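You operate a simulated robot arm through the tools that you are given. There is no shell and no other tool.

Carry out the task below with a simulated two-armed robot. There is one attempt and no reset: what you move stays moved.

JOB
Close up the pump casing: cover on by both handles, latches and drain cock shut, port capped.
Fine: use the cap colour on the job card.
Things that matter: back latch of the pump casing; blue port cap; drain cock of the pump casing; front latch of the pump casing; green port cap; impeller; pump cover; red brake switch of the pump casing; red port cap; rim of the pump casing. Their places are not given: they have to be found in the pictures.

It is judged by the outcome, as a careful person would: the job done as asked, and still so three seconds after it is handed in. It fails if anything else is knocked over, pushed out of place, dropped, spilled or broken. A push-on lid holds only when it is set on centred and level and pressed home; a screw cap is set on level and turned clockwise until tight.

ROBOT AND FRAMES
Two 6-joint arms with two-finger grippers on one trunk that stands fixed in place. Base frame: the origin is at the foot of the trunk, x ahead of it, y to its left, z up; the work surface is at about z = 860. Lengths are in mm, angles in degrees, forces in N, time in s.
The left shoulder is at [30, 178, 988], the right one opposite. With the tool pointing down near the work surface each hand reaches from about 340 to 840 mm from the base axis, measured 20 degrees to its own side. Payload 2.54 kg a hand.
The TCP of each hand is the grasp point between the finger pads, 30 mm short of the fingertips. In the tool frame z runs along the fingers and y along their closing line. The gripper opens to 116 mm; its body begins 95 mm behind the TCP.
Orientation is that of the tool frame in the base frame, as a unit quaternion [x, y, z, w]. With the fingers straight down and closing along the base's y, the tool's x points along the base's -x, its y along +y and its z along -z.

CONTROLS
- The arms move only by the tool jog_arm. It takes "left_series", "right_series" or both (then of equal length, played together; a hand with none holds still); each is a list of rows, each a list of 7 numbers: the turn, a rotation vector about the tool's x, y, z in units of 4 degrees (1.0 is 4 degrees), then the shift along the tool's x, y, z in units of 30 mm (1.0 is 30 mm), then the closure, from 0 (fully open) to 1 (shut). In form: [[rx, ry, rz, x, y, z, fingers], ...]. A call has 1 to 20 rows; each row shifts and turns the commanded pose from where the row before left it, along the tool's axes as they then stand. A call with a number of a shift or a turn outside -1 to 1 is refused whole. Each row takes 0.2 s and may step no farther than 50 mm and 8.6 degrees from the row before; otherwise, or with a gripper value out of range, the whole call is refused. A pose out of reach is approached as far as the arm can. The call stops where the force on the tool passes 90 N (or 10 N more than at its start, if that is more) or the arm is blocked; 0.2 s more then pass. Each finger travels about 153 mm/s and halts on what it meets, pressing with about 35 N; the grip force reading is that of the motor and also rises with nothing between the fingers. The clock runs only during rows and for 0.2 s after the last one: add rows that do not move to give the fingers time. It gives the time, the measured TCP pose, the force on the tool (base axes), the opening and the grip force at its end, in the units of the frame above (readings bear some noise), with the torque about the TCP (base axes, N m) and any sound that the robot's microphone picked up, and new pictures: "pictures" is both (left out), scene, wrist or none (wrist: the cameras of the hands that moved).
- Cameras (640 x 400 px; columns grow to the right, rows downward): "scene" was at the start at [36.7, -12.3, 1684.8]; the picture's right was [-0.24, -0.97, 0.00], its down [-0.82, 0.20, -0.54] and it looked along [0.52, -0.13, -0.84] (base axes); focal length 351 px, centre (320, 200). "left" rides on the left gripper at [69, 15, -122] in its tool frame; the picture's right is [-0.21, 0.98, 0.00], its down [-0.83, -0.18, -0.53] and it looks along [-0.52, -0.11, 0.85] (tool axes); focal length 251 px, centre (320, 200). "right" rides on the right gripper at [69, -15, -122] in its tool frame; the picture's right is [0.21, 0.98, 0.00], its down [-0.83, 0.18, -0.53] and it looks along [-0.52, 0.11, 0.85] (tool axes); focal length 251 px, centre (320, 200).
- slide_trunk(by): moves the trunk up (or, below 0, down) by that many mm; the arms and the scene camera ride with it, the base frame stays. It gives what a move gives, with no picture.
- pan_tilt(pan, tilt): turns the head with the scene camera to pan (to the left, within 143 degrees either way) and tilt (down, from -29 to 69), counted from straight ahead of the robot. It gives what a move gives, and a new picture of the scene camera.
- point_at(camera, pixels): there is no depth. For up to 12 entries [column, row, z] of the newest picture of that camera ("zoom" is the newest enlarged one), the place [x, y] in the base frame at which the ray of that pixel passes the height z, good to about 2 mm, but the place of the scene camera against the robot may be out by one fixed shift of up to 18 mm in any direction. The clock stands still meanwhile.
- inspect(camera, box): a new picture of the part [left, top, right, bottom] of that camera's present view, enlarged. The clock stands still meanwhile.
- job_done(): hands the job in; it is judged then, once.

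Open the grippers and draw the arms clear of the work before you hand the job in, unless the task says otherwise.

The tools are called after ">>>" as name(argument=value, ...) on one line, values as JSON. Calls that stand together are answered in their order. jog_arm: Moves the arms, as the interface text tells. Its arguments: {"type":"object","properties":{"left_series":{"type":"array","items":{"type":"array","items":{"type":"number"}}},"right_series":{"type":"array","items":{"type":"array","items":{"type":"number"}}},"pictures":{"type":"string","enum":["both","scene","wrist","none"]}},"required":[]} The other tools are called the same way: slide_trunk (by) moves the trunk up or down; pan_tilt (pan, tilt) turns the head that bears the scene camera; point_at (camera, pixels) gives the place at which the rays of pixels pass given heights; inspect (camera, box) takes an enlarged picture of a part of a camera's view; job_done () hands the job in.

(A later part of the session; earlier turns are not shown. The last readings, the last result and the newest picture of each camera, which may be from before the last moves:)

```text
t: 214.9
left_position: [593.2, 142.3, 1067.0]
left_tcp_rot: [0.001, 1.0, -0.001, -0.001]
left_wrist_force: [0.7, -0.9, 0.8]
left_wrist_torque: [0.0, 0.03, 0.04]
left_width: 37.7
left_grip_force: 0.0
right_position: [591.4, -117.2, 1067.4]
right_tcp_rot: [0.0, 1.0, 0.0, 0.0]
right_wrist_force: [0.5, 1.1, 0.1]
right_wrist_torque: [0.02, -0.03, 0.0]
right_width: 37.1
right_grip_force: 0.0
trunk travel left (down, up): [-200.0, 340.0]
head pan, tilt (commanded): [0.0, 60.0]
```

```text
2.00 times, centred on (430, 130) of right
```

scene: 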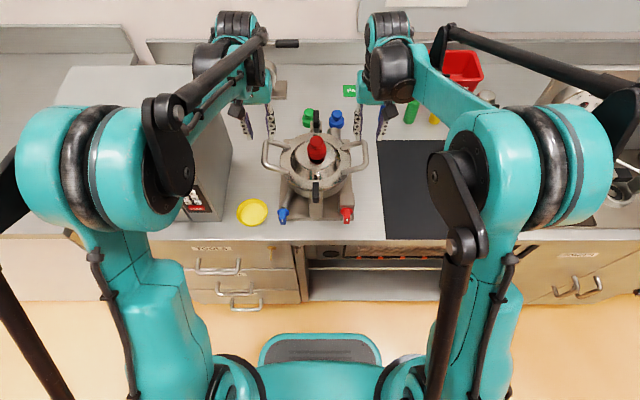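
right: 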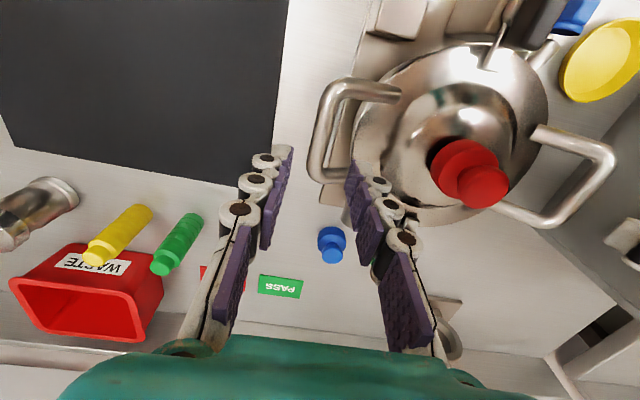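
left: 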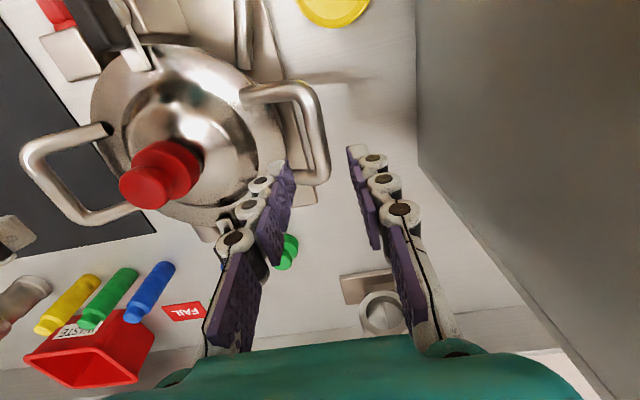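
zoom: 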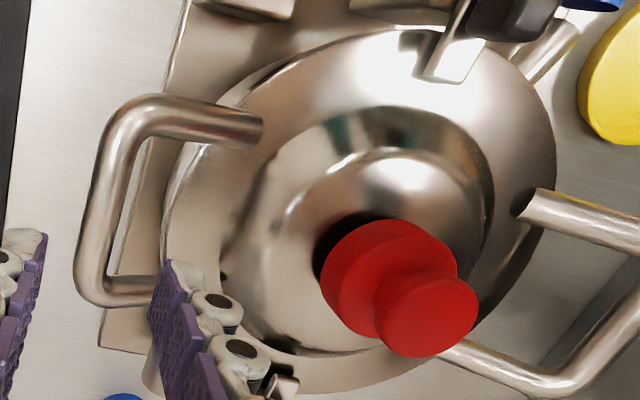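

The cover is centred again (no rim showing beyond the flange on the +y side). The loose cap is now ~4.6 mm off the spout axis toward -y. I bring the left hand over the cap and the right hand back to its viewing place.

>>> jog_arm(left_series=[[0, 0, 0, 0, -0.5, -0.3, 0.5], [0, 0, 0, 0, -0.8, 0, 0.45], [0, 0, 0, 0, -0.8, 0, 0.45], [0, 0, 0, 0, -0.8, 0, 0.45], [0, 0, 0, 0, -0.8, 0, 0.45], [0, 0, 0, 0.03, -0.75, 0, 0.45], [0, 0, 0, 0, 0, 0, 0.45]], right_series=[[0, 0, 0, 0.289, -0.36, -0.14, 0.6], [0, 0, 0, 0.289, -0.36, -0.14, 0.6], [0, 0, 0, 0.289, -0.36, -0.14, 0.6], [0, 0, 0, 0.289, -0.36, -0.14, 0.6], [0, 0, 0, 0.289, -0.36, -0.14, 0.6], [0, 0, 0, 0.289, -0.36, -0.14, 0.6], [0, 0, 0, 0, 0, 0, 0.6]], pictures="both")

>>> inspect(camera="scene", box=[285, 115, 345, 165])

```text
t: 216.5
left_position: [591.9, 8.6, 1076.3]
left_tcp_rot: [0.001, 1.0, -0.001, -0.001]
left_wrist_force: [0.8, 0.4, -0.8]
left_wrist_torque: [0.0, 0.01, 0.01]
left_width: 63.9
left_grip_force: 0.1
right_position: [539.9, -181.9, 1094.2]
right_tcp_rot: [0.0, 1.0, 0.0, 0.0]
right_wrist_force: [0.0, -0.3, -0.1]
right_wrist_torque: [-0.07, 0.0, -0.02]
right_width: 46.5
right_grip_force: 0.0
trunk travel left (down, up): [-200.0, 340.0]
head pan, tilt (commanded): [0.0, 60.0]
```

scene: 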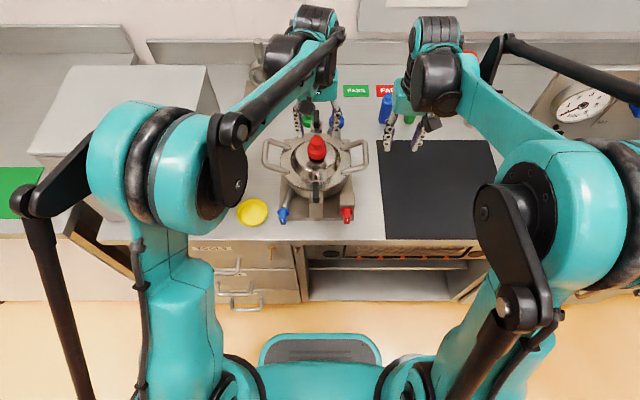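
right: 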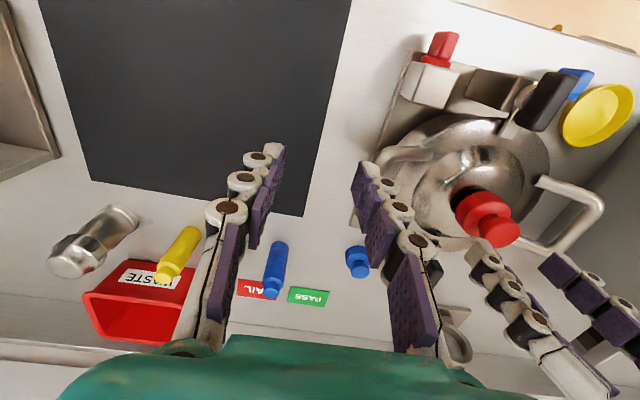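
left: 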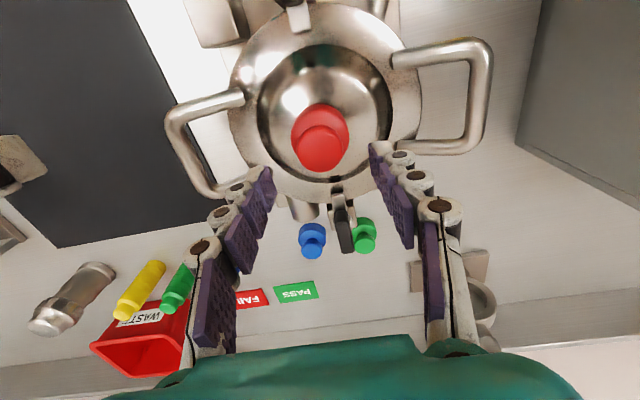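

```text
8.00 times, centred on (315, 140) of scene
```

zoom: 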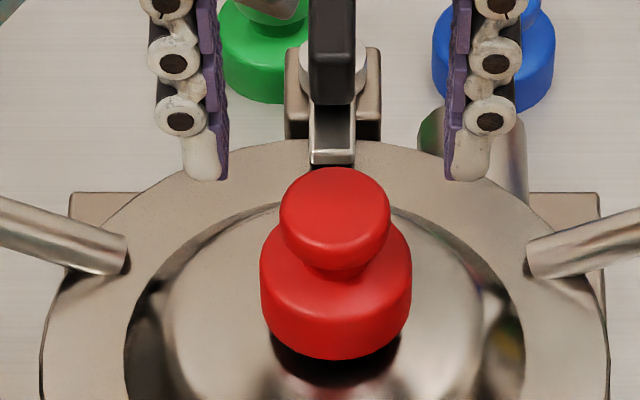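

The cap sits ~4.4 mm off the spout axis (toward -x,-y). I position over it, grip the knob, and lift it off again to re-measure the spout.

>>> jog_arm(left_series=[[0, 0, 0, 0.09, -0.03, 0.4, 0.45], [0, 0, 0, 0, 0, 0.5, 0.45], [0, 0, 0, 0, 0, 0.45, 0.45], [0, 0, 0, 0, 0, 0, 0.6], [0, 0, 0, 0, 0, 0, 0.75], [0, 0, 0, 0, 0, 0, 0.9], [0, 0, 0, 0, 0, 0, 0.9]], pictures="wrist")

>>> jog_arm(left_series=[[0, 0, 0, 0, 0, -0.4, 0.9], [0, 0, 0, 0, 0, -0.7, 0.9], [0, 0, 0, 0, 0, -0.7, 0.9], [0, 0, 0, 0, 0, 0, 0.9]], pictures="wrist")

>>> inspect(camera="scene", box=[285, 110, 345, 160])

>>> inspect(camera="right", box=[440, 170, 560, 260])

```text
t: 218.1
left_position: [587.5, 6.7, 1038.1]
left_tcp_rot: [0.0, 1.0, 0.0, -0.001]
left_wrist_force: [-0.8, 2.6, -0.6]
left_wrist_torque: [0.12, -0.04, 0.03]
left_width: 30.9
left_grip_force: 35.1
right_position: [539.5, -181.2, 1093.3]
right_tcp_rot: [0.0, 1.0, 0.0, 0.001]
right_wrist_force: [0.7, 0.7, -0.1]
right_wrist_torque: [-0.02, -0.01, 0.0]
right_width: 46.3
right_grip_force: 0.0
trunk travel left (down, up): [-200.0, 340.0]
head pan, tilt (commanded): [0.0, 60.0]
```

left: 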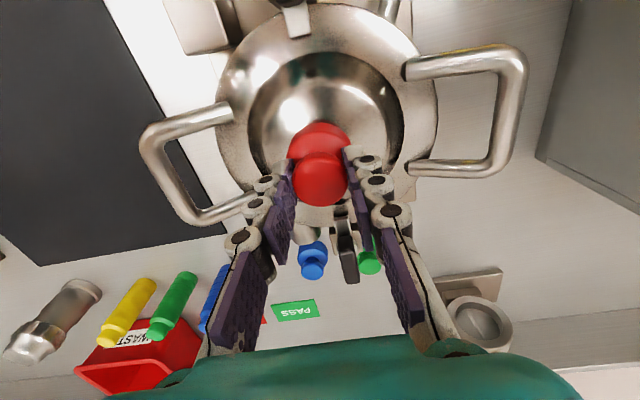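

```text
t: 219.1
left_position: [587.1, 5.8, 1089.8]
left_tcp_rot: [0.001, 1.0, -0.001, 0.0]
left_wrist_force: [0.1, -0.6, -0.2]
left_wrist_torque: [0.01, -0.01, 0.0]
left_width: 31.0
left_grip_force: 34.6
right_position: [539.2, -181.2, 1092.2]
right_tcp_rot: [0.0, 1.0, 0.0, 0.0]
right_wrist_force: [-0.2, 0.7, 0.4]
right_wrist_torque: [-0.03, 0.03, 0.04]
right_width: 46.6
right_grip_force: 0.0
trunk travel left (down, up): [-200.0, 340.0]
head pan, tilt (commanded): [0.0, 60.0]
```

left: 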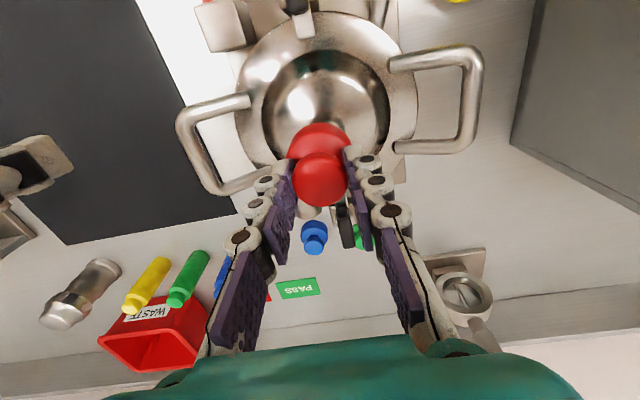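

```text
8.00 times, centred on (315, 135) of scene
```

zoom: 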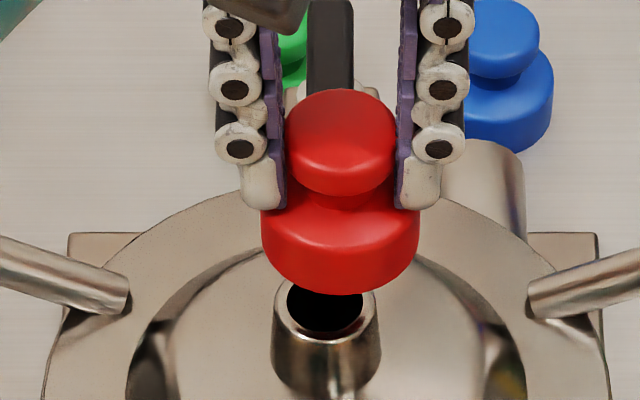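

```text
4.44 times, centred on (500, 215) of right
```

zoom: 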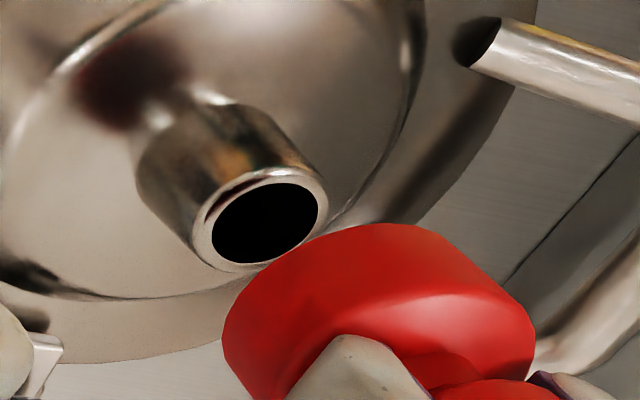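

The spout is clearly visible again, hole centre at (487.6,220.2) right and (315.6,148.2) scene, i.e. still ≈(590.3,12.1). I move the cap over it (+4.3,+5.9) and lower to about 10 mm above.

>>> jog_arm(left_series=[[0, 0, 0, -0.07, 0.1, 0.3, 0.9], [0, 0, 0, -0.073, 0.097, 0.5, 0.9], [0, 0, 0, 0, 0, 0, 0.9], [0, 0, 0, 0, 0, 0, 0.9]], pictures="none")

>>> inspect(camera="scene", box=[285, 115, 345, 165])

>>> inspect(camera="right", box=[455, 185, 545, 245])

```text
t: 220.1
left_position: [591.3, 12.1, 1066.8]
left_tcp_rot: [0.001, 1.0, -0.001, -0.001]
left_wrist_force: [-0.2, -0.3, -0.4]
left_wrist_torque: [0.02, -0.01, -0.02]
left_width: 31.0
left_grip_force: 34.9
right_position: [539.8, -180.7, 1093.0]
right_tcp_rot: [0.0, 1.0, 0.0, 0.0]
right_wrist_force: [0.5, 0.6, 0.7]
right_wrist_torque: [0.0, -0.01, 0.0]
right_width: 46.6
right_grip_force: 0.1
trunk travel left (down, up): [-200.0, 340.0]
head pan, tilt (commanded): [0.0, 60.0]
```

```text
8.00 times, centred on (315, 140) of scene
```

zoom: 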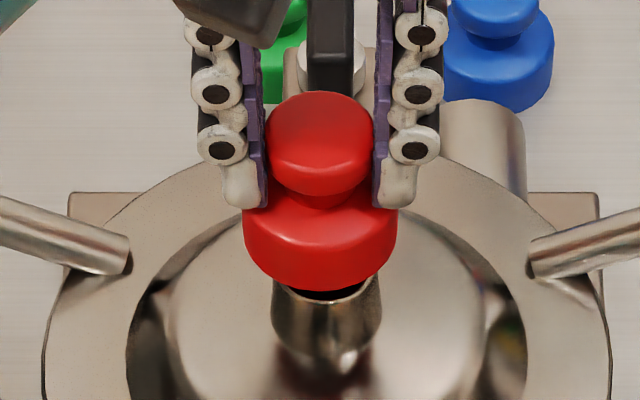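

```text
6.67 times, centred on (500, 215) of right
```

zoom: 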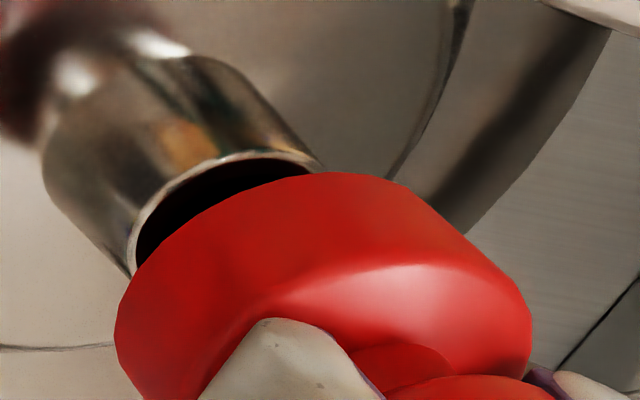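

The cap is now about 1.75 mm too far toward +y and ~2 mm too far in x relative to the spout (scene cols 319.5 vs 326; right silhouettes agree). I correct and look again.

>>> jog_arm(left_series=[[0, 0, 0, 0.067, -0.058, 0, 0.9], [0, 0, 0, 0, 0, 0, 0.9], [0, 0, 0, 0, 0, 0, 0.9]], pictures="none")

>>> inspect(camera="scene", box=[285, 115, 345, 165])

>>> inspect(camera="right", box=[455, 185, 545, 245])

```text
t: 220.9
left_position: [589.1, 10.0, 1067.1]
left_tcp_rot: [0.001, 1.0, -0.002, -0.001]
left_wrist_force: [-0.3, -0.6, 0.2]
left_wrist_torque: [-0.01, 0.0, 0.0]
left_width: 30.9
left_grip_force: 34.8
right_position: [539.7, -181.8, 1093.6]
right_tcp_rot: [0.0, 1.0, 0.0, 0.0]
right_wrist_force: [-0.6, 0.1, 0.5]
right_wrist_torque: [-0.03, 0.0, 0.0]
right_width: 46.7
right_grip_force: 0.0
trunk travel left (down, up): [-200.0, 340.0]
head pan, tilt (commanded): [0.0, 60.0]
```

```text
8.00 times, centred on (315, 140) of scene
```

zoom: 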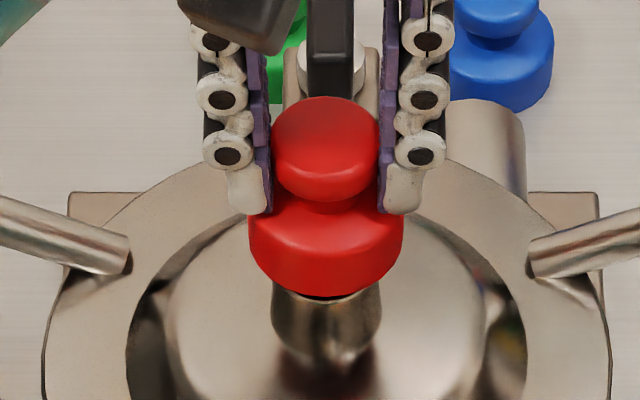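

```text
6.67 times, centred on (500, 215) of right
```

zoom: 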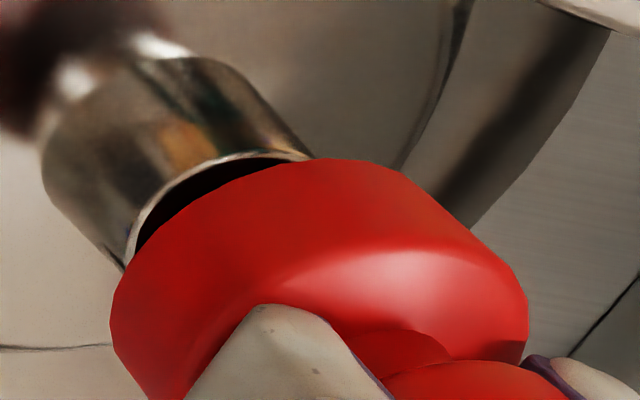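

Now cap and spout coincide in both views (cols 326/326; silhouettes centred). I lower 26 mm straight down.

>>> jog_arm(left_series=[[0, 0, 0, 0, 0, 0.25, 0.9], [0, 0, 0, 0, 0, 0.3, 0.9], [0, 0, 0, 0, 0, 0.3, 0.9], [0, 0, 0, 0, 0, 0, 0.9]], pictures="none")

>>> inspect(camera="scene", box=[285, 115, 345, 165])

```text
t: 221.9
left_position: [589.7, 10.3, 1042.0]
left_tcp_rot: [0.001, 1.0, -0.001, -0.001]
left_wrist_force: [0.5, 0.4, 0.3]
left_wrist_torque: [0.01, -0.01, 0.0]
left_width: 30.9
left_grip_force: 35.6
right_position: [540.4, -181.6, 1093.2]
right_tcp_rot: [-0.001, 1.0, 0.0, 0.0]
right_wrist_force: [0.2, 0.7, 0.4]
right_wrist_torque: [0.03, 0.0, 0.03]
right_width: 46.4
right_grip_force: 0.1
trunk travel left (down, up): [-200.0, 340.0]
head pan, tilt (commanded): [0.0, 60.0]
```

```text
8.00 times, centred on (315, 140) of scene
```

zoom: 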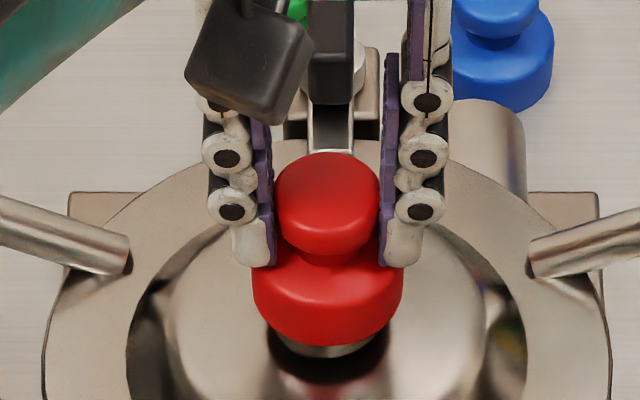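

Sliding on well. I press home now, adding 2.7 mm of forward compensation during the press so the cap stays centred.

>>> jog_arm(left_series=[[0, 0, 0, 0, 0, 0.13, 0.9], [0, 0, 0, -0.03, 0, 0.06, 0.9], [0, 0, 0, -0.03, 0, 0.06, 0.9], [0, 0, 0, -0.03, 0, 0.05, 0.9], [0, 0, 0, 0, 0, 0, 0.9], [0, 0, 0, 0, 0, 0, 0.9]], pictures="none")

>>> inspect(camera="scene", box=[285, 115, 345, 165])

>>> inspect(camera="right", box=[455, 170, 545, 235])

```text
t: 223.3
left_position: [590.0, 9.7, 1035.4]
left_tcp_rot: [0.001, 1.0, -0.001, 0.0]
left_wrist_force: [0.7, 0.2, 46.4]
left_wrist_torque: [-0.04, 0.06, -0.01]
left_width: 30.9
left_grip_force: 34.7
right_position: [536.6, -182.7, 1094.9]
right_tcp_rot: [0.0, 1.0, -0.001, 0.002]
right_wrist_force: [0.2, -0.1, 0.4]
right_wrist_torque: [0.01, 0.03, 0.01]
right_width: 46.3
right_grip_force: 0.0
trunk travel left (down, up): [-200.0, 340.0]
head pan, tilt (commanded): [0.0, 60.0]
```

```text
8.00 times, centred on (315, 140) of scene
```

zoom: 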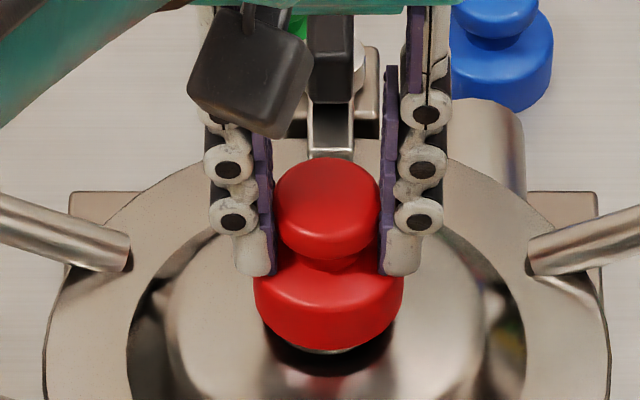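

```text
6.15 times, centred on (500, 202) of right
```

zoom: 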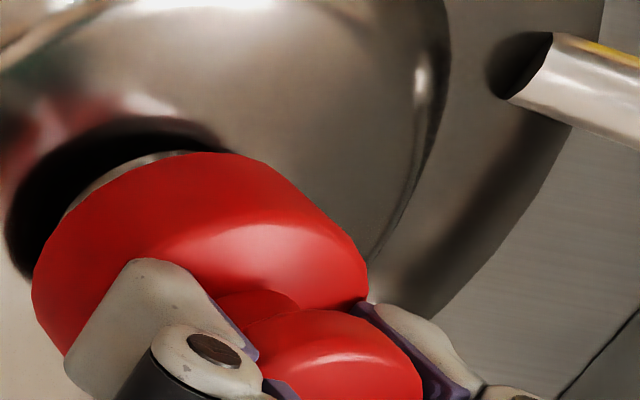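

Pure axial 46 N now, but the compensation left the cap ~2 mm forward and ~0.9 mm toward -y. I correct that under light load, and press again straight down.

>>> jog_arm(left_series=[[0, 0, 0, 0, 0, -0.07, 0.9], [0, 0, 0, 0.067, 0.03, 0, 0.9], [0, 0, 0, 0, 0, 0, 0.9], [0, 0, 0, 0, 0, 0.05, 0.9], [0, 0, 0, 0, 0, 0.04, 0.9], [0, 0, 0, 0, 0, 0, 0.9], [0, 0, 0, 0, 0, 0, 0.9]], pictures="none")

>>> inspect(camera="scene", box=[285, 115, 345, 165])

```text
t: 224.9
left_position: [587.7, 10.0, 1034.7]
left_tcp_rot: [0.0, 1.0, -0.001, 0.001]
left_wrist_force: [15.9, -6.6, 65.1]
left_wrist_torque: [-0.31, -0.51, 0.03]
left_width: 30.8
left_grip_force: 35.3
right_position: [536.6, -182.1, 1094.4]
right_tcp_rot: [0.0, 1.0, 0.0, 0.002]
right_wrist_force: [-0.2, -0.2, 0.1]
right_wrist_torque: [-0.01, 0.02, -0.03]
right_width: 46.5
right_grip_force: 0.1
trunk travel left (down, up): [-200.0, 340.0]
head pan, tilt (commanded): [0.0, 60.0]
```

```text
8.00 times, centred on (315, 140) of scene
```

zoom: 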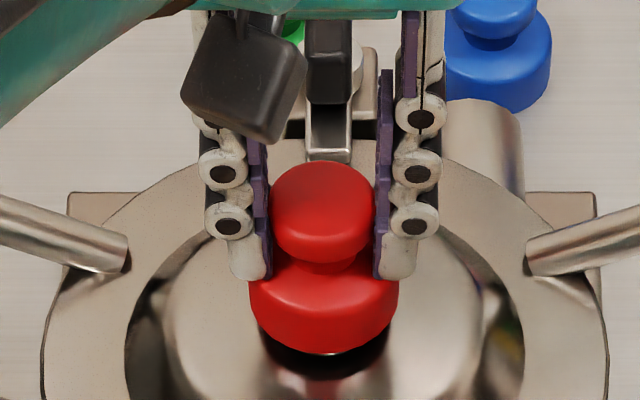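

Centred now (col 324, row 354) with 65 N on it. I add a small clockwise turn under this load, then unload and test with a 3 mm lift.

>>> jog_arm(left_series=[[0, 0, 1, 0, 0, 0, 0.9], [0, 0, 1, 0, 0, 0, 0.9], [0, 0, 1, 0, 0, 0, 0.9], [0, 0, 1, 0, 0, 0, 0.9], [0, 0, 1, 0, 0, 0, 0.9]], pictures="none")

>>> jog_arm(left_series=[[0, 0, 0, 0, 0, -0.08, 0.9], [0, 0, 0, 0, 0, -0.08, 0.9], [0, 0, 0, 0, 0, -0.06, 0.9], [0, 0, 0, 0, 0, 0, 0.9]], pictures="none")

>>> inspect(camera="scene", box=[285, 115, 345, 165])

```text
t: 226.1
left_position: [586.1, 12.8, 1035.6]
left_tcp_rot: [0.175, 0.985, 0.0, 0.001]
left_wrist_force: [3.0, 3.1, 57.7]
left_wrist_torque: [-0.13, -0.11, 0.02]
left_width: 30.7
left_grip_force: 34.9
right_position: [535.9, -181.2, 1095.3]
right_tcp_rot: [0.0, 1.0, 0.0, 0.002]
right_wrist_force: [0.1, -0.9, 0.1]
right_wrist_torque: [0.0, 0.01, -0.01]
right_width: 46.4
right_grip_force: 0.1
trunk travel left (down, up): [-200.0, 340.0]
head pan, tilt (commanded): [0.0, 60.0]
```

```text
t: 227.1
left_position: [591.9, 11.7, 1038.0]
left_tcp_rot: [0.175, 0.985, -0.001, -0.001]
left_wrist_force: [0.4, 0.1, 0.1]
left_wrist_torque: [-0.02, 0.0, 0.03]
left_width: 30.6
left_grip_force: 35.6
right_position: [540.5, -183.1, 1094.0]
right_tcp_rot: [0.0, 1.0, -0.001, 0.0]
right_wrist_force: [1.0, -0.6, -0.5]
right_wrist_torque: [0.0, -0.02, 0.02]
right_width: 46.3
right_grip_force: 0.0
trunk travel left (down, up): [-200.0, 340.0]
head pan, tilt (commanded): [0.0, 60.0]
```

```text
8.00 times, centred on (315, 140) of scene
```

zoom: 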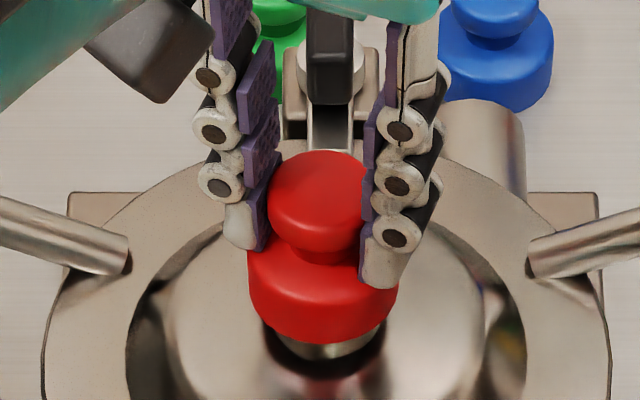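

It still lifts. One more possibility is that it needs a full turn; I set it down again (5 mm), release, and swing the open hand back to about -165° so as to give one long 330° clockwise stroke.

>>> jog_arm(left_series=[[0, 0, 0, 0, 0, 0.08, 0.9], [0, 0, 0, 0, 0, 0.06, 0.9], [0, 0, 0, 0, 0, 0, 0.9]], pictures="none")

>>> inspect(camera="scene", box=[285, 115, 345, 165])

```text
t: 227.9
left_position: [590.1, 12.2, 1034.8]
left_tcp_rot: [0.175, 0.984, -0.001, -0.001]
left_wrist_force: [3.2, 0.3, 21.7]
left_wrist_torque: [-0.05, -0.09, 0.02]
left_width: 30.7
left_grip_force: 35.3
right_position: [539.1, -181.4, 1093.7]
right_tcp_rot: [0.0, 1.0, 0.0, 0.001]
right_wrist_force: [0.2, -0.9, -0.2]
right_wrist_torque: [0.01, 0.01, 0.01]
right_width: 46.3
right_grip_force: 0.1
trunk travel left (down, up): [-200.0, 340.0]
head pan, tilt (commanded): [0.0, 60.0]
```

```text
8.00 times, centred on (315, 140) of scene
```

zoom: 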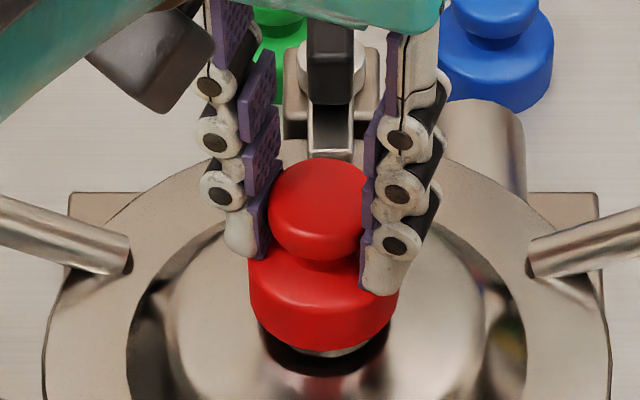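

Under light load it sits ~2 mm too far in x (spout edge visible beneath). I correct that, ease off, open, and start swinging back.

>>> jog_arm(left_series=[[0, 0, 0, 0.063, -0.023, 0, 0.9], [0, 0, 0, 0, 0, -0.04, 0.9], [0, 0, 0, 0, 0, 0, 0.9], [0, 0, 0, 0, 0, 0, 0.75], [0, 0, 0, 0, 0, 0, 0.6], [0, 0, 0, 0, 0, 0, 0.45], [0, 0, -1, 0, 0, 0, 0.45], [0, 0, -1, 0, 0, 0, 0.45], [0, 0, -1, 0, 0, 0, 0.45], [0, 0, -1, 0, 0, 0, 0.45], [0, 0, -1, 0, 0, 0, 0.45], [0, 0, -1, 0, 0, 0, 0.45], [0, 0, -1, 0, 0, 0, 0.45], [0, 0, -1, 0, 0, 0, 0.45], [0, 0, -1, 0, 0, 0, 0.45], [0, 0, -1, 0, 0, 0, 0.45], [0, 0, -1, 0, 0, 0, 0.45], [0, 0, -1, 0, 0, 0, 0.45], [0, 0, -1, 0, 0, 0, 0.45], [0, 0, -1, 0, 0, 0, 0.45]], pictures="none")

>>> jog_arm(left_series=[[0, 0, -1, 0, 0, 0, 0.45], [0, 0, -1, 0, 0, 0, 0.45], [0, 0, -1, 0, 0, 0, 0.45], [0, 0, -1, 0, 0, 0, 0.45], [0, 0, -1, 0, 0, 0, 0.45], [0, 0, -1, 0, 0, 0, 0.45], [0, 0, -1, 0, 0, 0, 0.45], [0, 0, -1, 0, 0, 0, 0.45], [0, 0, -1, 0, 0, 0, 0.45], [0, 0, -1, 0, 0, 0, 0.45], [0, 0, -1, 0, 0, 0, 0.45], [0, 0, -1, 0, 0, 0, 0.45], [0, 0, -1, 0, 0, 0, 0.45], [0, 0, -1, 0, 0, 0, 0.45], [0, 0, -1, 0, 0, 0, 0.45], [0, 0, -1, 0, 0, 0, 0.45], [0, 0, 0, 0, 0, 0, 0.45]], pictures="wrist")

>>> inspect(camera="scene", box=[285, 115, 345, 165])

```text
t: 232.1
left_position: [589.1, 10.8, 1035.7]
left_tcp_rot: [-0.31, 0.951, 0.0, 0.0]
left_wrist_force: [-0.1, 0.7, 0.0]
left_wrist_torque: [0.03, 0.0, 0.01]
left_width: 63.8
left_grip_force: 0.0
right_position: [539.4, -181.6, 1092.0]
right_tcp_rot: [0.0, 1.0, 0.001, 0.0]
right_wrist_force: [-0.4, 0.0, 0.3]
right_wrist_torque: [-0.03, -0.03, 0.01]
right_width: 46.6
right_grip_force: 0.1
trunk travel left (down, up): [-200.0, 340.0]
head pan, tilt (commanded): [0.0, 60.0]
```

```text
t: 235.7
left_position: [587.7, 10.8, 1036.6]
left_tcp_rot: [0.765, -0.644, 0.0, 0.002]
left_wrist_force: [0.1, 0.2, 0.0]
left_wrist_torque: [-0.03, 0.01, 0.03]
left_width: 64.0
left_grip_force: 0.0
right_position: [540.0, -181.6, 1091.6]
right_tcp_rot: [0.0, 1.0, 0.0, 0.0]
right_wrist_force: [0.3, 0.4, 0.4]
right_wrist_torque: [0.0, -0.04, 0.04]
right_width: 46.3
right_grip_force: 0.0
trunk travel left (down, up): [-200.0, 340.0]
head pan, tilt (commanded): [0.0, 60.0]
```

left: 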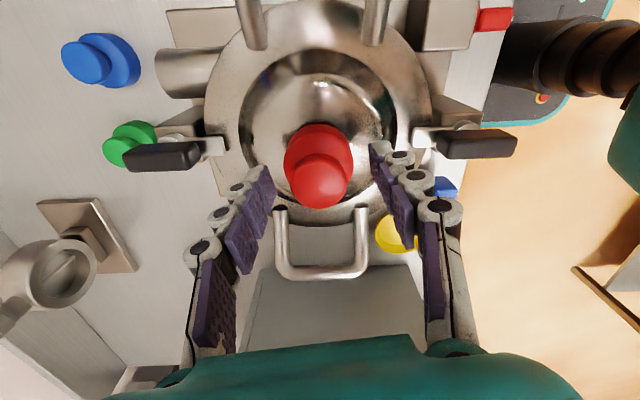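

```text
8.00 times, centred on (315, 140) of scene
```

zoom: 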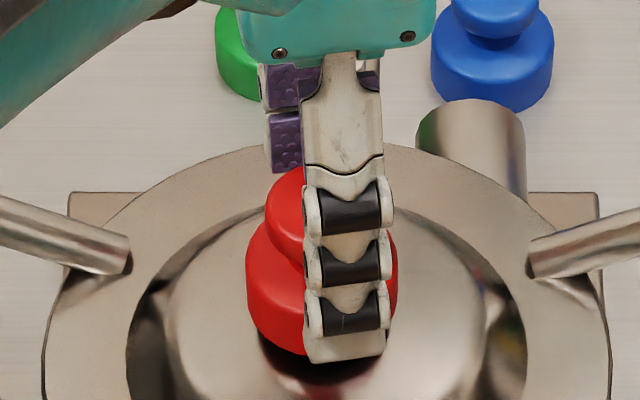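

The hand is at yaw -100° with the cap undisturbed. I continue back another 60°.

>>> jog_arm(left_series=[[0, 0, -1, 0, 0, 0, 0.45], [0, 0, -1, 0, 0, 0, 0.45], [0, 0, -1, 0, 0, 0, 0.45], [0, 0, -1, 0, 0, 0, 0.45], [0, 0, -1, 0, 0, 0, 0.45], [0, 0, -1, 0, 0, 0, 0.45], [0, 0, -1, 0, 0, 0, 0.45], [0, 0, -1, 0, 0, 0, 0.45], [0, 0, -1, 0, 0, 0, 0.45], [0, 0, -1, 0, 0, 0, 0.45]], pictures="none")

>>> jog_arm(left_series=[[0, 0, -1, 0, 0, 0, 0.45], [0, 0, -1, 0, 0, 0, 0.45], [0, 0, -1, 0, 0, 0, 0.45], [0, 0, -1, 0, 0, 0, 0.45], [0, 0, -1, 0, 0, 0, 0.45]], pictures="wrist")

>>> inspect(camera="scene", box=[285, 115, 345, 165])

```text
t: 237.9
left_position: [587.7, 12.7, 1036.0]
left_tcp_rot: [0.94, -0.342, 0.0, 0.001]
left_wrist_force: [0.6, 0.2, -0.7]
left_wrist_torque: [0.02, 0.0, -0.03]
left_width: 63.7
left_grip_force: 0.0
right_position: [539.5, -181.7, 1093.4]
right_tcp_rot: [0.0, 1.0, 0.0, 0.0]
right_wrist_force: [0.6, 0.7, 0.5]
right_wrist_torque: [0.0, 0.0, -0.01]
right_width: 46.3
right_grip_force: 0.0
trunk travel left (down, up): [-200.0, 340.0]
head pan, tilt (commanded): [0.0, 60.0]
```

```text
t: 239.1
left_position: [588.4, 11.8, 1036.3]
left_tcp_rot: [0.978, -0.209, -0.001, 0.001]
left_wrist_force: [0.1, 0.0, -0.3]
left_wrist_torque: [0.0, 0.06, 0.0]
left_width: 63.9
left_grip_force: 0.0
left hand out of reach, approached as far as the arm can: row 5
right_position: [541.0, -182.2, 1092.4]
right_tcp_rot: [0.0, 1.0, 0.0, 0.0]
right_wrist_force: [-0.5, -0.1, -0.2]
right_wrist_torque: [-0.01, 0.01, 0.03]
right_width: 46.3
right_grip_force: 0.0
trunk travel left (down, up): [-200.0, 340.0]
head pan, tilt (commanded): [0.0, 60.0]
```

left: 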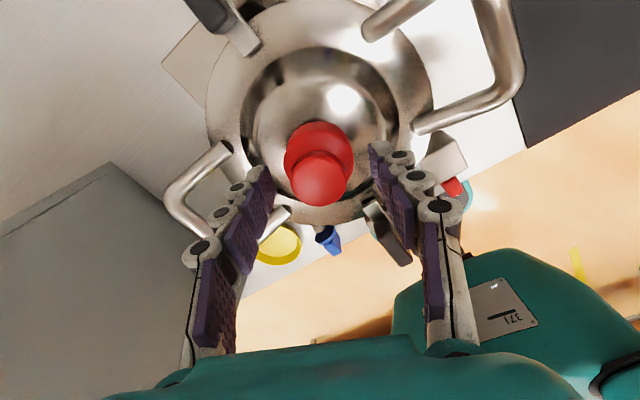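

```text
8.00 times, centred on (315, 140) of scene
```

zoom: 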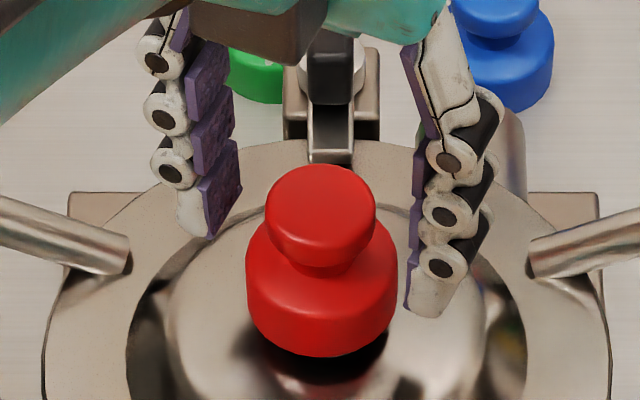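

The negative limit is at about -156°, fine. I trim 1.2 mm toward -y, close on the knob, press lightly and start a long clockwise stroke (80°).

>>> jog_arm(left_series=[[0, 0, 0, 0.016, 0.037, 0, 0.45], [0, 0, 0, 0, 0, 0, 0.6], [0, 0, 0, 0, 0, 0, 0.75], [0, 0, 0, 0, 0, 0, 0.9], [0, 0, 0, 0, 0, 0, 0.9], [0, 0, 0, 0, 0, 0.07, 0.9], [0, 0, 1, 0, 0, 0, 0.9], [0, 0, 1, 0, 0, 0, 0.9], [0, 0, 1, 0, 0, 0, 0.9], [0, 0, 1, 0, 0, 0, 0.9], [0, 0, 1, 0, 0, 0, 0.9], [0, 0, 1, 0, 0, 0, 0.9], [0, 0, 1, 0, 0, 0, 0.9], [0, 0, 1, 0, 0, 0, 0.9], [0, 0, 1, 0, 0, 0, 0.9], [0, 0, 1, 0, 0, 0, 0.9], [0, 0, 1, 0, 0, 0, 0.9], [0, 0, 1, 0, 0, 0, 0.9], [0, 0, 1, 0, 0, 0, 0.9], [0, 0, 1, 0, 0, 0, 0.9]], pictures="none")

>>> jog_arm(left_series=[[0, 0, 1, 0, 0, 0, 0.9], [0, 0, 1, 0, 0, 0, 0.9], [0, 0, 1, 0, 0, 0, 0.9], [0, 0, 1, 0, 0, 0, 0.9], [0, 0, 1, 0, 0, 0, 0.9], [0, 0, 1, 0, 0, 0, 0.9], [0, 0, 1, 0, 0, 0, 0.9], [0, 0, 1, 0, 0, 0, 0.9], [0, 0, 1, 0, 0, 0, 0.9], [0, 0, 1, 0, 0, 0, 0.9], [0, 0, 1, 0, 0, 0, 0.9], [0, 0, 1, 0, 0, 0, 0.9], [0, 0, 1, 0, 0, 0, 0.9], [0, 0, 1, 0, 0, 0, 0.9], [0, 0, 1, 0, 0, 0, 0.9], [0, 0, 1, 0, 0, 0, 0.9], [0, 0, 1, 0, 0, 0, 0.9], [0, 0, 1, 0, 0, 0, 0.9], [0, 0, 1, 0, 0, 0, 0.9], [0, 0, 1, 0, 0, 0, 0.9]], pictures="none")

>>> inspect(camera="scene", box=[285, 115, 345, 165])

```text
t: 243.3
left_position: [586.6, 9.8, 1034.3]
left_tcp_rot: [0.764, -0.645, 0.0, 0.001]
left_wrist_force: [-0.9, 0.3, 27.7]
left_wrist_torque: [0.09, -0.05, 0.01]
left_width: 30.0
left_grip_force: 34.9
right_position: [537.3, -181.2, 1093.3]
right_tcp_rot: [0.0, 1.0, 0.0, 0.001]
right_wrist_force: [0.0, -0.2, -0.3]
right_wrist_torque: [0.01, -0.01, -0.02]
right_width: 46.5
right_grip_force: 0.1
trunk travel left (down, up): [-200.0, 340.0]
head pan, tilt (commanded): [0.0, 60.0]
```

```text
t: 247.5
left_position: [585.9, 10.0, 1034.1]
left_tcp_rot: [-0.172, 0.985, -0.001, 0.002]
left_wrist_force: [1.3, 1.6, 42.7]
left_wrist_torque: [0.16, -0.18, -0.01]
left_width: 29.8
left_grip_force: 35.0
right_position: [536.9, -181.6, 1094.8]
right_tcp_rot: [0.0, 1.0, 0.0, 0.001]
right_wrist_force: [0.0, -0.1, 0.0]
right_wrist_torque: [-0.02, -0.02, -0.02]
right_width: 46.6
right_grip_force: 0.0
trunk travel left (down, up): [-200.0, 340.0]
head pan, tilt (commanded): [0.0, 60.0]
```

```text
8.00 times, centred on (315, 140) of scene
```

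zoom: 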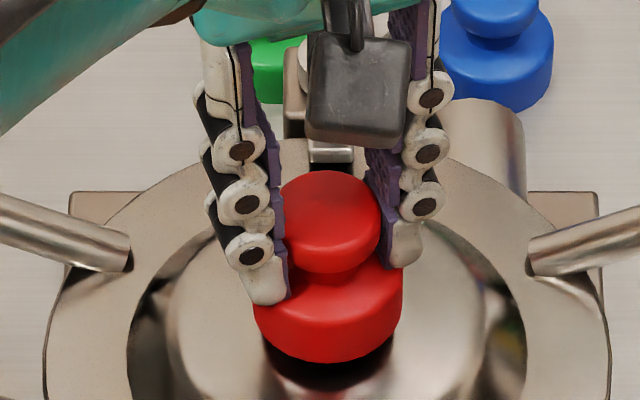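

Under 43 N the flex drew it ~2.8 mm toward -x. I correct (+2.5 mm in x, slightly less press) and continue the stroke for another 80°.

>>> jog_arm(left_series=[[0, 0, 0, -0.084, -0.013, -0.05, 0.9], [0, 0, 1, 0, 0, 0, 0.9], [0, 0, 1, 0, 0, 0, 0.9], [0, 0, 1, 0, 0, 0, 0.9], [0, 0, 1, 0, 0, 0, 0.9], [0, 0, 1, 0, 0, 0, 0.9], [0, 0, 1, 0, 0, 0, 0.9], [0, 0, 1, 0, 0, 0, 0.9], [0, 0, 1, 0, 0, 0, 0.9], [0, 0, 1, 0, 0, 0, 0.9], [0, 0, 1, 0, 0, 0, 0.9], [0, 0, 1, 0, 0, 0, 0.9], [0, 0, 1, 0, 0, 0, 0.9], [0, 0, 1, 0, 0, 0, 0.9], [0, 0, 1, 0, 0, 0, 0.9], [0, 0, 1, 0, 0, 0, 0.9], [0, 0, 1, 0, 0, 0, 0.9], [0, 0, 1, 0, 0, 0, 0.9], [0, 0, 1, 0, 0, 0, 0.9], [0, 0, 1, 0, 0, 0, 0.9]], pictures="none")

>>> inspect(camera="scene", box=[285, 115, 345, 165])

```text
t: 251.7
left_position: [590.3, 12.4, 1035.7]
left_tcp_rot: [0.472, 0.882, -0.001, -0.001]
left_wrist_force: [-1.1, -0.5, 2.9]
left_wrist_torque: [0.03, -0.03, 0.0]
left_width: 29.8
left_grip_force: 35.0
right_position: [539.6, -182.1, 1092.2]
right_tcp_rot: [0.0, 1.0, 0.0, -0.001]
right_wrist_force: [-0.1, 0.9, 1.1]
right_wrist_torque: [0.0, 0.02, 0.01]
right_width: 46.3
right_grip_force: 0.0
trunk travel left (down, up): [-200.0, 340.0]
head pan, tilt (commanded): [0.0, 60.0]
```

```text
8.00 times, centred on (315, 140) of scene
```

zoom: 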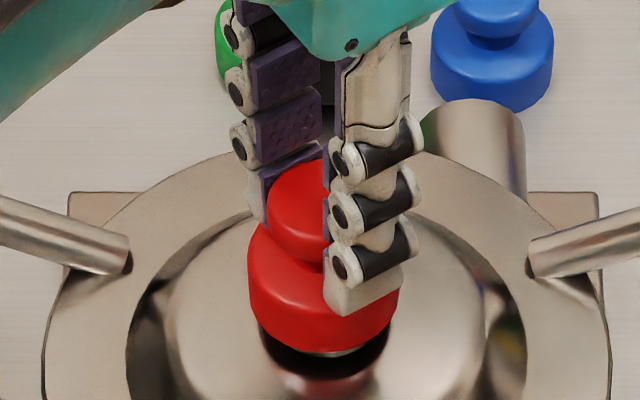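

Turned 212° so far, still no torque. Small trim, a bit more press, and on to yaw 160°.

>>> jog_arm(left_series=[[0, 0, 0, 0, -0.041, 0.04, 0.9], [0, 0, 1, 0, 0, 0, 0.9], [0, 0, 1, 0, 0, 0, 0.9], [0, 0, 1, 0, 0, 0, 0.9], [0, 0, 1, 0, 0, 0, 0.9], [0, 0, 1, 0, 0, 0, 0.9], [0, 0, 1, 0, 0, 0, 0.9], [0, 0, 1, 0, 0, 0, 0.9], [0, 0, 1, 0, 0, 0, 0.9], [0, 0, 1, 0, 0, 0, 0.9], [0, 0, 1, 0, 0, 0, 0.9], [0, 0, 1, 0, 0, 0, 0.9], [0, 0, 1, 0, 0, 0, 0.9], [0, 0, 1, 0, 0, 0, 0.9], [0, 0, 1, 0, 0, 0, 0.9], [0, 0, 1, 0, 0, 0, 0.9], [0, 0, 1, 0, 0, 0, 0.9], [0, 0, 1, 0, 0, 0, 0.9], [0, 0, 1, 0, 0, 0, 0.9], [0, 0, 1, 0, 0, 0, 0.9]], pictures="none")

>>> jog_arm(left_series=[[0, 0, 1, 0, 0, 0, 0.9], [0, 0, 1, 0, 0, 0, 0.9], [0, 0, 1, 0, 0, 0, 0.9], [0, 0, 1, 0, 0, 0, 0.9], [0, 0, 1, 0, 0, 0, 0.9], [0, 0, 1, 0, 0, 0, 0.9]], pictures="none")

>>> inspect(camera="scene", box=[285, 115, 345, 165])

```text
t: 255.9
left_position: [588.4, 8.9, 1035.5]
left_tcp_rot: [0.914, 0.406, -0.001, 0.0]
left_wrist_force: [-0.7, 2.9, 29.2]
left_wrist_torque: [0.21, -0.1, 0.03]
left_width: 29.8
left_grip_force: 35.4
right_position: [538.0, -182.0, 1094.3]
right_tcp_rot: [0.001, 1.0, 0.0, 0.0]
right_wrist_force: [-0.1, 0.1, 0.6]
right_wrist_torque: [-0.01, 0.0, 0.0]
right_width: 46.4
right_grip_force: 0.1
trunk travel left (down, up): [-200.0, 340.0]
head pan, tilt (commanded): [0.0, 60.0]
```

```text
t: 257.3
left_position: [588.2, 8.2, 1033.8]
left_tcp_rot: [0.979, 0.205, 0.0, 0.001]
left_wrist_force: [-1.6, -1.5, 30.3]
left_wrist_torque: [-0.07, 0.11, -0.01]
left_width: 29.7
left_grip_force: 35.7
right_position: [537.8, -181.2, 1094.5]
right_tcp_rot: [0.0, 1.0, 0.0, 0.0]
right_wrist_force: [0.2, 0.2, 0.0]
right_wrist_torque: [0.02, 0.0, 0.02]
right_width: 46.3
right_grip_force: 0.0
trunk travel left (down, up): [-200.0, 340.0]
head pan, tilt (commanded): [0.0, 60.0]
```

```text
8.00 times, centred on (315, 140) of scene
```

zoom: 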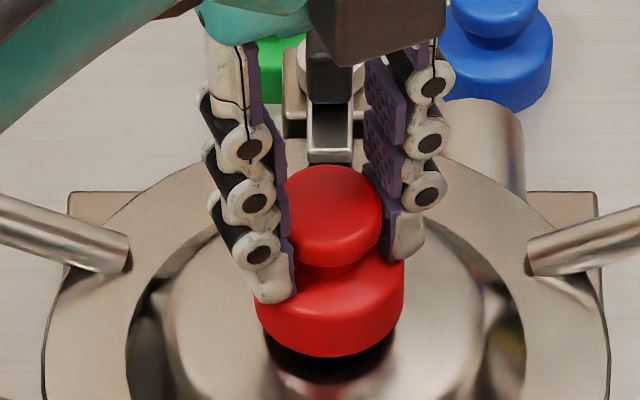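

316° without any torque: it is not a thread. Another explanation is an inner plug that must find the spout's bore, needing very exact centring. With ~30 N on it I sweep a small raster (±1.5 mm in x, 0-2 mm in y) and watch for a drop in force.

>>> jog_arm(left_series=[[0, 0, 0, 0.0193, -0.0024, 0, 0.9], [0, 0, 0, 0.0152, 0.0068, 0, 0.9], [0, 0, 0, 0.0152, 0.0068, 0, 0.9], [0, 0, 0, 0.0081, -0.0183, 0, 0.9], [0, 0, 0, -0.0183, -0.0081, 0, 0.9], [0, 0, 0, -0.0183, -0.0081, 0, 0.9], [0, 0, 0, -0.0183, -0.0081, 0, 0.9], [0, 0, 0, -0.0183, -0.0081, 0, 0.9], [0, 0, 0, -0.0183, -0.0081, 0, 0.9], [0, 0, 0, 0.0081, -0.0183, 0, 0.9]], pictures="none")

>>> jog_arm(left_series=[[0, 0, 0, 0.0183, 0.0081, 0, 0.9], [0, 0, 0, 0.0183, 0.0081, 0, 0.9], [0, 0, 0, 0.0183, 0.0081, 0, 0.9], [0, 0, 0, 0.0183, 0.0081, 0, 0.9], [0, 0, 0, 0.0183, 0.0081, 0, 0.9], [0, 0, 0, 0.0081, -0.0183, 0, 0.9], [0, 0, 0, -0.0183, -0.0081, 0, 0.9], [0, 0, 0, -0.0183, -0.0081, 0, 0.9], [0, 0, 0, -0.0183, -0.0081, 0, 0.9], [0, 0, 0, -0.0183, -0.0081, 0, 0.9]], pictures="none")

>>> inspect(camera="scene", box=[285, 115, 345, 165])

```text
t: 259.5
left_position: [587.6, 11.1, 1035.3]
left_tcp_rot: [0.978, 0.207, 0.0, 0.0]
left_wrist_force: [12.0, -3.3, 37.0]
left_wrist_torque: [-0.22, -0.35, 0.0]
left_width: 29.6
left_grip_force: 34.7
right_position: [537.6, -182.9, 1093.9]
right_tcp_rot: [0.001, 1.0, 0.0, 0.002]
right_wrist_force: [-0.2, 0.3, 0.2]
right_wrist_torque: [0.0, -0.01, 0.0]
right_width: 46.4
right_grip_force: 0.2
trunk travel left (down, up): [-200.0, 340.0]
head pan, tilt (commanded): [0.0, 60.0]
```

```text
t: 261.7
left_position: [587.5, 13.0, 1036.0]
left_tcp_rot: [0.978, 0.207, 0.0, 0.0]
left_wrist_force: [4.2, -2.1, 22.3]
left_wrist_torque: [-0.1, -0.06, 0.04]
left_width: 29.8
left_grip_force: 34.6
right_position: [539.0, -182.0, 1093.7]
right_tcp_rot: [0.0, 1.0, 0.0, 0.001]
right_wrist_force: [0.2, 0.2, -0.4]
right_wrist_torque: [0.0, 0.0, 0.01]
right_width: 46.0
right_grip_force: 0.0
trunk travel left (down, up): [-200.0, 340.0]
head pan, tilt (commanded): [0.0, 60.0]
```

```text
8.00 times, centred on (315, 140) of scene
```

zoom: 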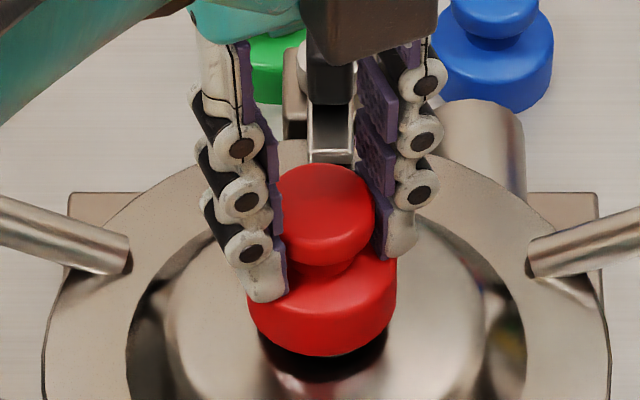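

No drop anywhere, so no hidden plug: the cap simply rests flat on the spout. To see if there is any slight retention, I centre it (-1 mm in y), press to ~45 N, and then unload in small steps, reading the force each time.

>>> jog_arm(left_series=[[0, 0, 0, -0.0136, 0.0305, 0.04, 0.9], [0, 0, 0, 0, 0, 0, 0.9], [0, 0, 0, 0, 0, 0, 0.9]], pictures="none")

>>> jog_arm(left_series=[[0, 0, 0, 0, 0, -0.05, 0.9], [0, 0, 0, 0, 0, 0, 0.9]], pictures="none")

>>> jog_arm(left_series=[[0, 0, 0, 0, 0, -0.02, 0.9], [0, 0, 0, 0, 0, 0, 0.9]], pictures="none")

>>> jog_arm(left_series=[[0, 0, 0, 0, 0, -0.015, 0.9], [0, 0, 0, 0, 0, 0, 0.9]], pictures="none")

>>> jog_arm(left_series=[[0, 0, 0, 0, 0, -0.015, 0.9], [0, 0, 0, 0, 0, 0, 0.9]], pictures="none")

>>> jog_arm(left_series=[[0, 0, 0, 0, 0, -0.015, 0.9], [0, 0, 0, 0, 0, 0, 0.9]], pictures="none")

>>> inspect(camera="scene", box=[285, 115, 345, 165])

```text
t: 262.5
left_position: [588.0, 12.6, 1034.4]
left_tcp_rot: [0.978, 0.207, 0.002, 0.001]
left_wrist_force: [12.7, 3.4, 51.8]
left_wrist_torque: [-0.02, -0.28, 0.04]
left_width: 29.6
left_grip_force: 34.8
right_position: [537.9, -181.7, 1094.5]
right_tcp_rot: [0.001, 1.0, 0.0, 0.001]
right_wrist_force: [0.0, 0.3, -0.1]
right_wrist_torque: [0.01, -0.04, -0.02]
right_width: 46.4
right_grip_force: 0.1
trunk travel left (down, up): [-200.0, 340.0]
head pan, tilt (commanded): [0.0, 60.0]
```

```text
t: 263.1
left_position: [586.8, 11.0, 1034.7]
left_tcp_rot: [0.978, 0.206, -0.001, 0.001]
left_wrist_force: [7.7, 4.0, 35.2]
left_wrist_torque: [0.04, -0.23, 0.04]
left_width: 29.8
left_grip_force: 34.7
right_position: [537.7, -181.0, 1094.2]
right_tcp_rot: [0.001, 1.0, 0.0, 0.0]
right_wrist_force: [-0.2, 0.5, -0.5]
right_wrist_torque: [0.01, 0.01, 0.02]
right_width: 46.4
right_grip_force: 0.1
trunk travel left (down, up): [-200.0, 340.0]
head pan, tilt (commanded): [0.0, 60.0]
```

```text
t: 263.7
left_position: [587.1, 11.8, 1035.0]
left_tcp_rot: [0.978, 0.206, -0.001, 0.0]
left_wrist_force: [-2.2, 2.5, 9.1]
left_wrist_torque: [0.06, 0.04, 0.04]
left_width: 29.8
left_grip_force: 35.4
right_position: [537.1, -181.6, 1093.5]
right_tcp_rot: [0.0, 1.0, 0.0, 0.0]
right_wrist_force: [-0.2, -0.4, 0.2]
right_wrist_torque: [-0.02, 0.03, -0.02]
right_width: 46.3
right_grip_force: 0.0
trunk travel left (down, up): [-200.0, 340.0]
head pan, tilt (commanded): [0.0, 60.0]
```

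```text
t: 264.3
left_position: [588.0, 12.4, 1034.9]
left_tcp_rot: [0.978, 0.208, -0.001, 0.001]
left_wrist_force: [-1.7, 0.9, 5.1]
left_wrist_torque: [0.0, 0.05, 0.01]
left_width: 29.8
left_grip_force: 35.1
right_position: [538.7, -181.9, 1093.4]
right_tcp_rot: [0.0, 1.0, -0.001, 0.0]
right_wrist_force: [0.2, -0.1, 0.0]
right_wrist_torque: [-0.03, 0.03, -0.02]
right_width: 46.3
right_grip_force: 0.0
trunk travel left (down, up): [-200.0, 340.0]
head pan, tilt (commanded): [0.0, 60.0]
```

```text
t: 264.9
left_position: [589.6, 11.2, 1035.2]
left_tcp_rot: [0.978, 0.207, 0.0, 0.0]
left_wrist_force: [-0.3, -0.2, 0.7]
left_wrist_torque: [0.0, -0.03, 0.0]
left_width: 29.9
left_grip_force: 35.2
right_position: [539.6, -182.0, 1093.2]
right_tcp_rot: [0.0, 1.0, 0.001, 0.0]
right_wrist_force: [-0.9, -0.1, 0.3]
right_wrist_torque: [-0.02, -0.02, -0.01]
right_width: 46.4
right_grip_force: 0.1
trunk travel left (down, up): [-200.0, 340.0]
head pan, tilt (commanded): [0.0, 60.0]
```

```text
t: 265.5
left_position: [589.0, 12.4, 1036.1]
left_tcp_rot: [0.978, 0.208, -0.001, -0.001]
left_wrist_force: [-1.1, -1.3, -0.2]
left_wrist_torque: [-0.04, 0.0, -0.04]
left_width: 29.8
left_grip_force: 35.3
right_position: [538.6, -181.3, 1092.9]
right_tcp_rot: [0.0, 1.0, 0.0, 0.0]
right_wrist_force: [-0.1, 0.2, -0.3]
right_wrist_torque: [0.02, 0.0, 0.01]
right_width: 46.3
right_grip_force: 0.0
trunk travel left (down, up): [-200.0, 340.0]
head pan, tilt (commanded): [0.0, 60.0]
```

```text
8.00 times, centred on (315, 140) of scene
```

zoom: 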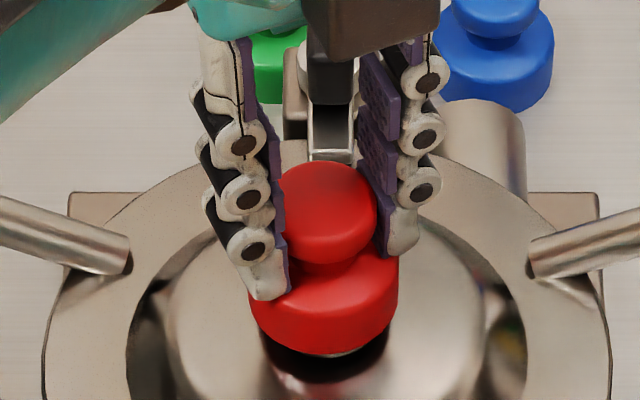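

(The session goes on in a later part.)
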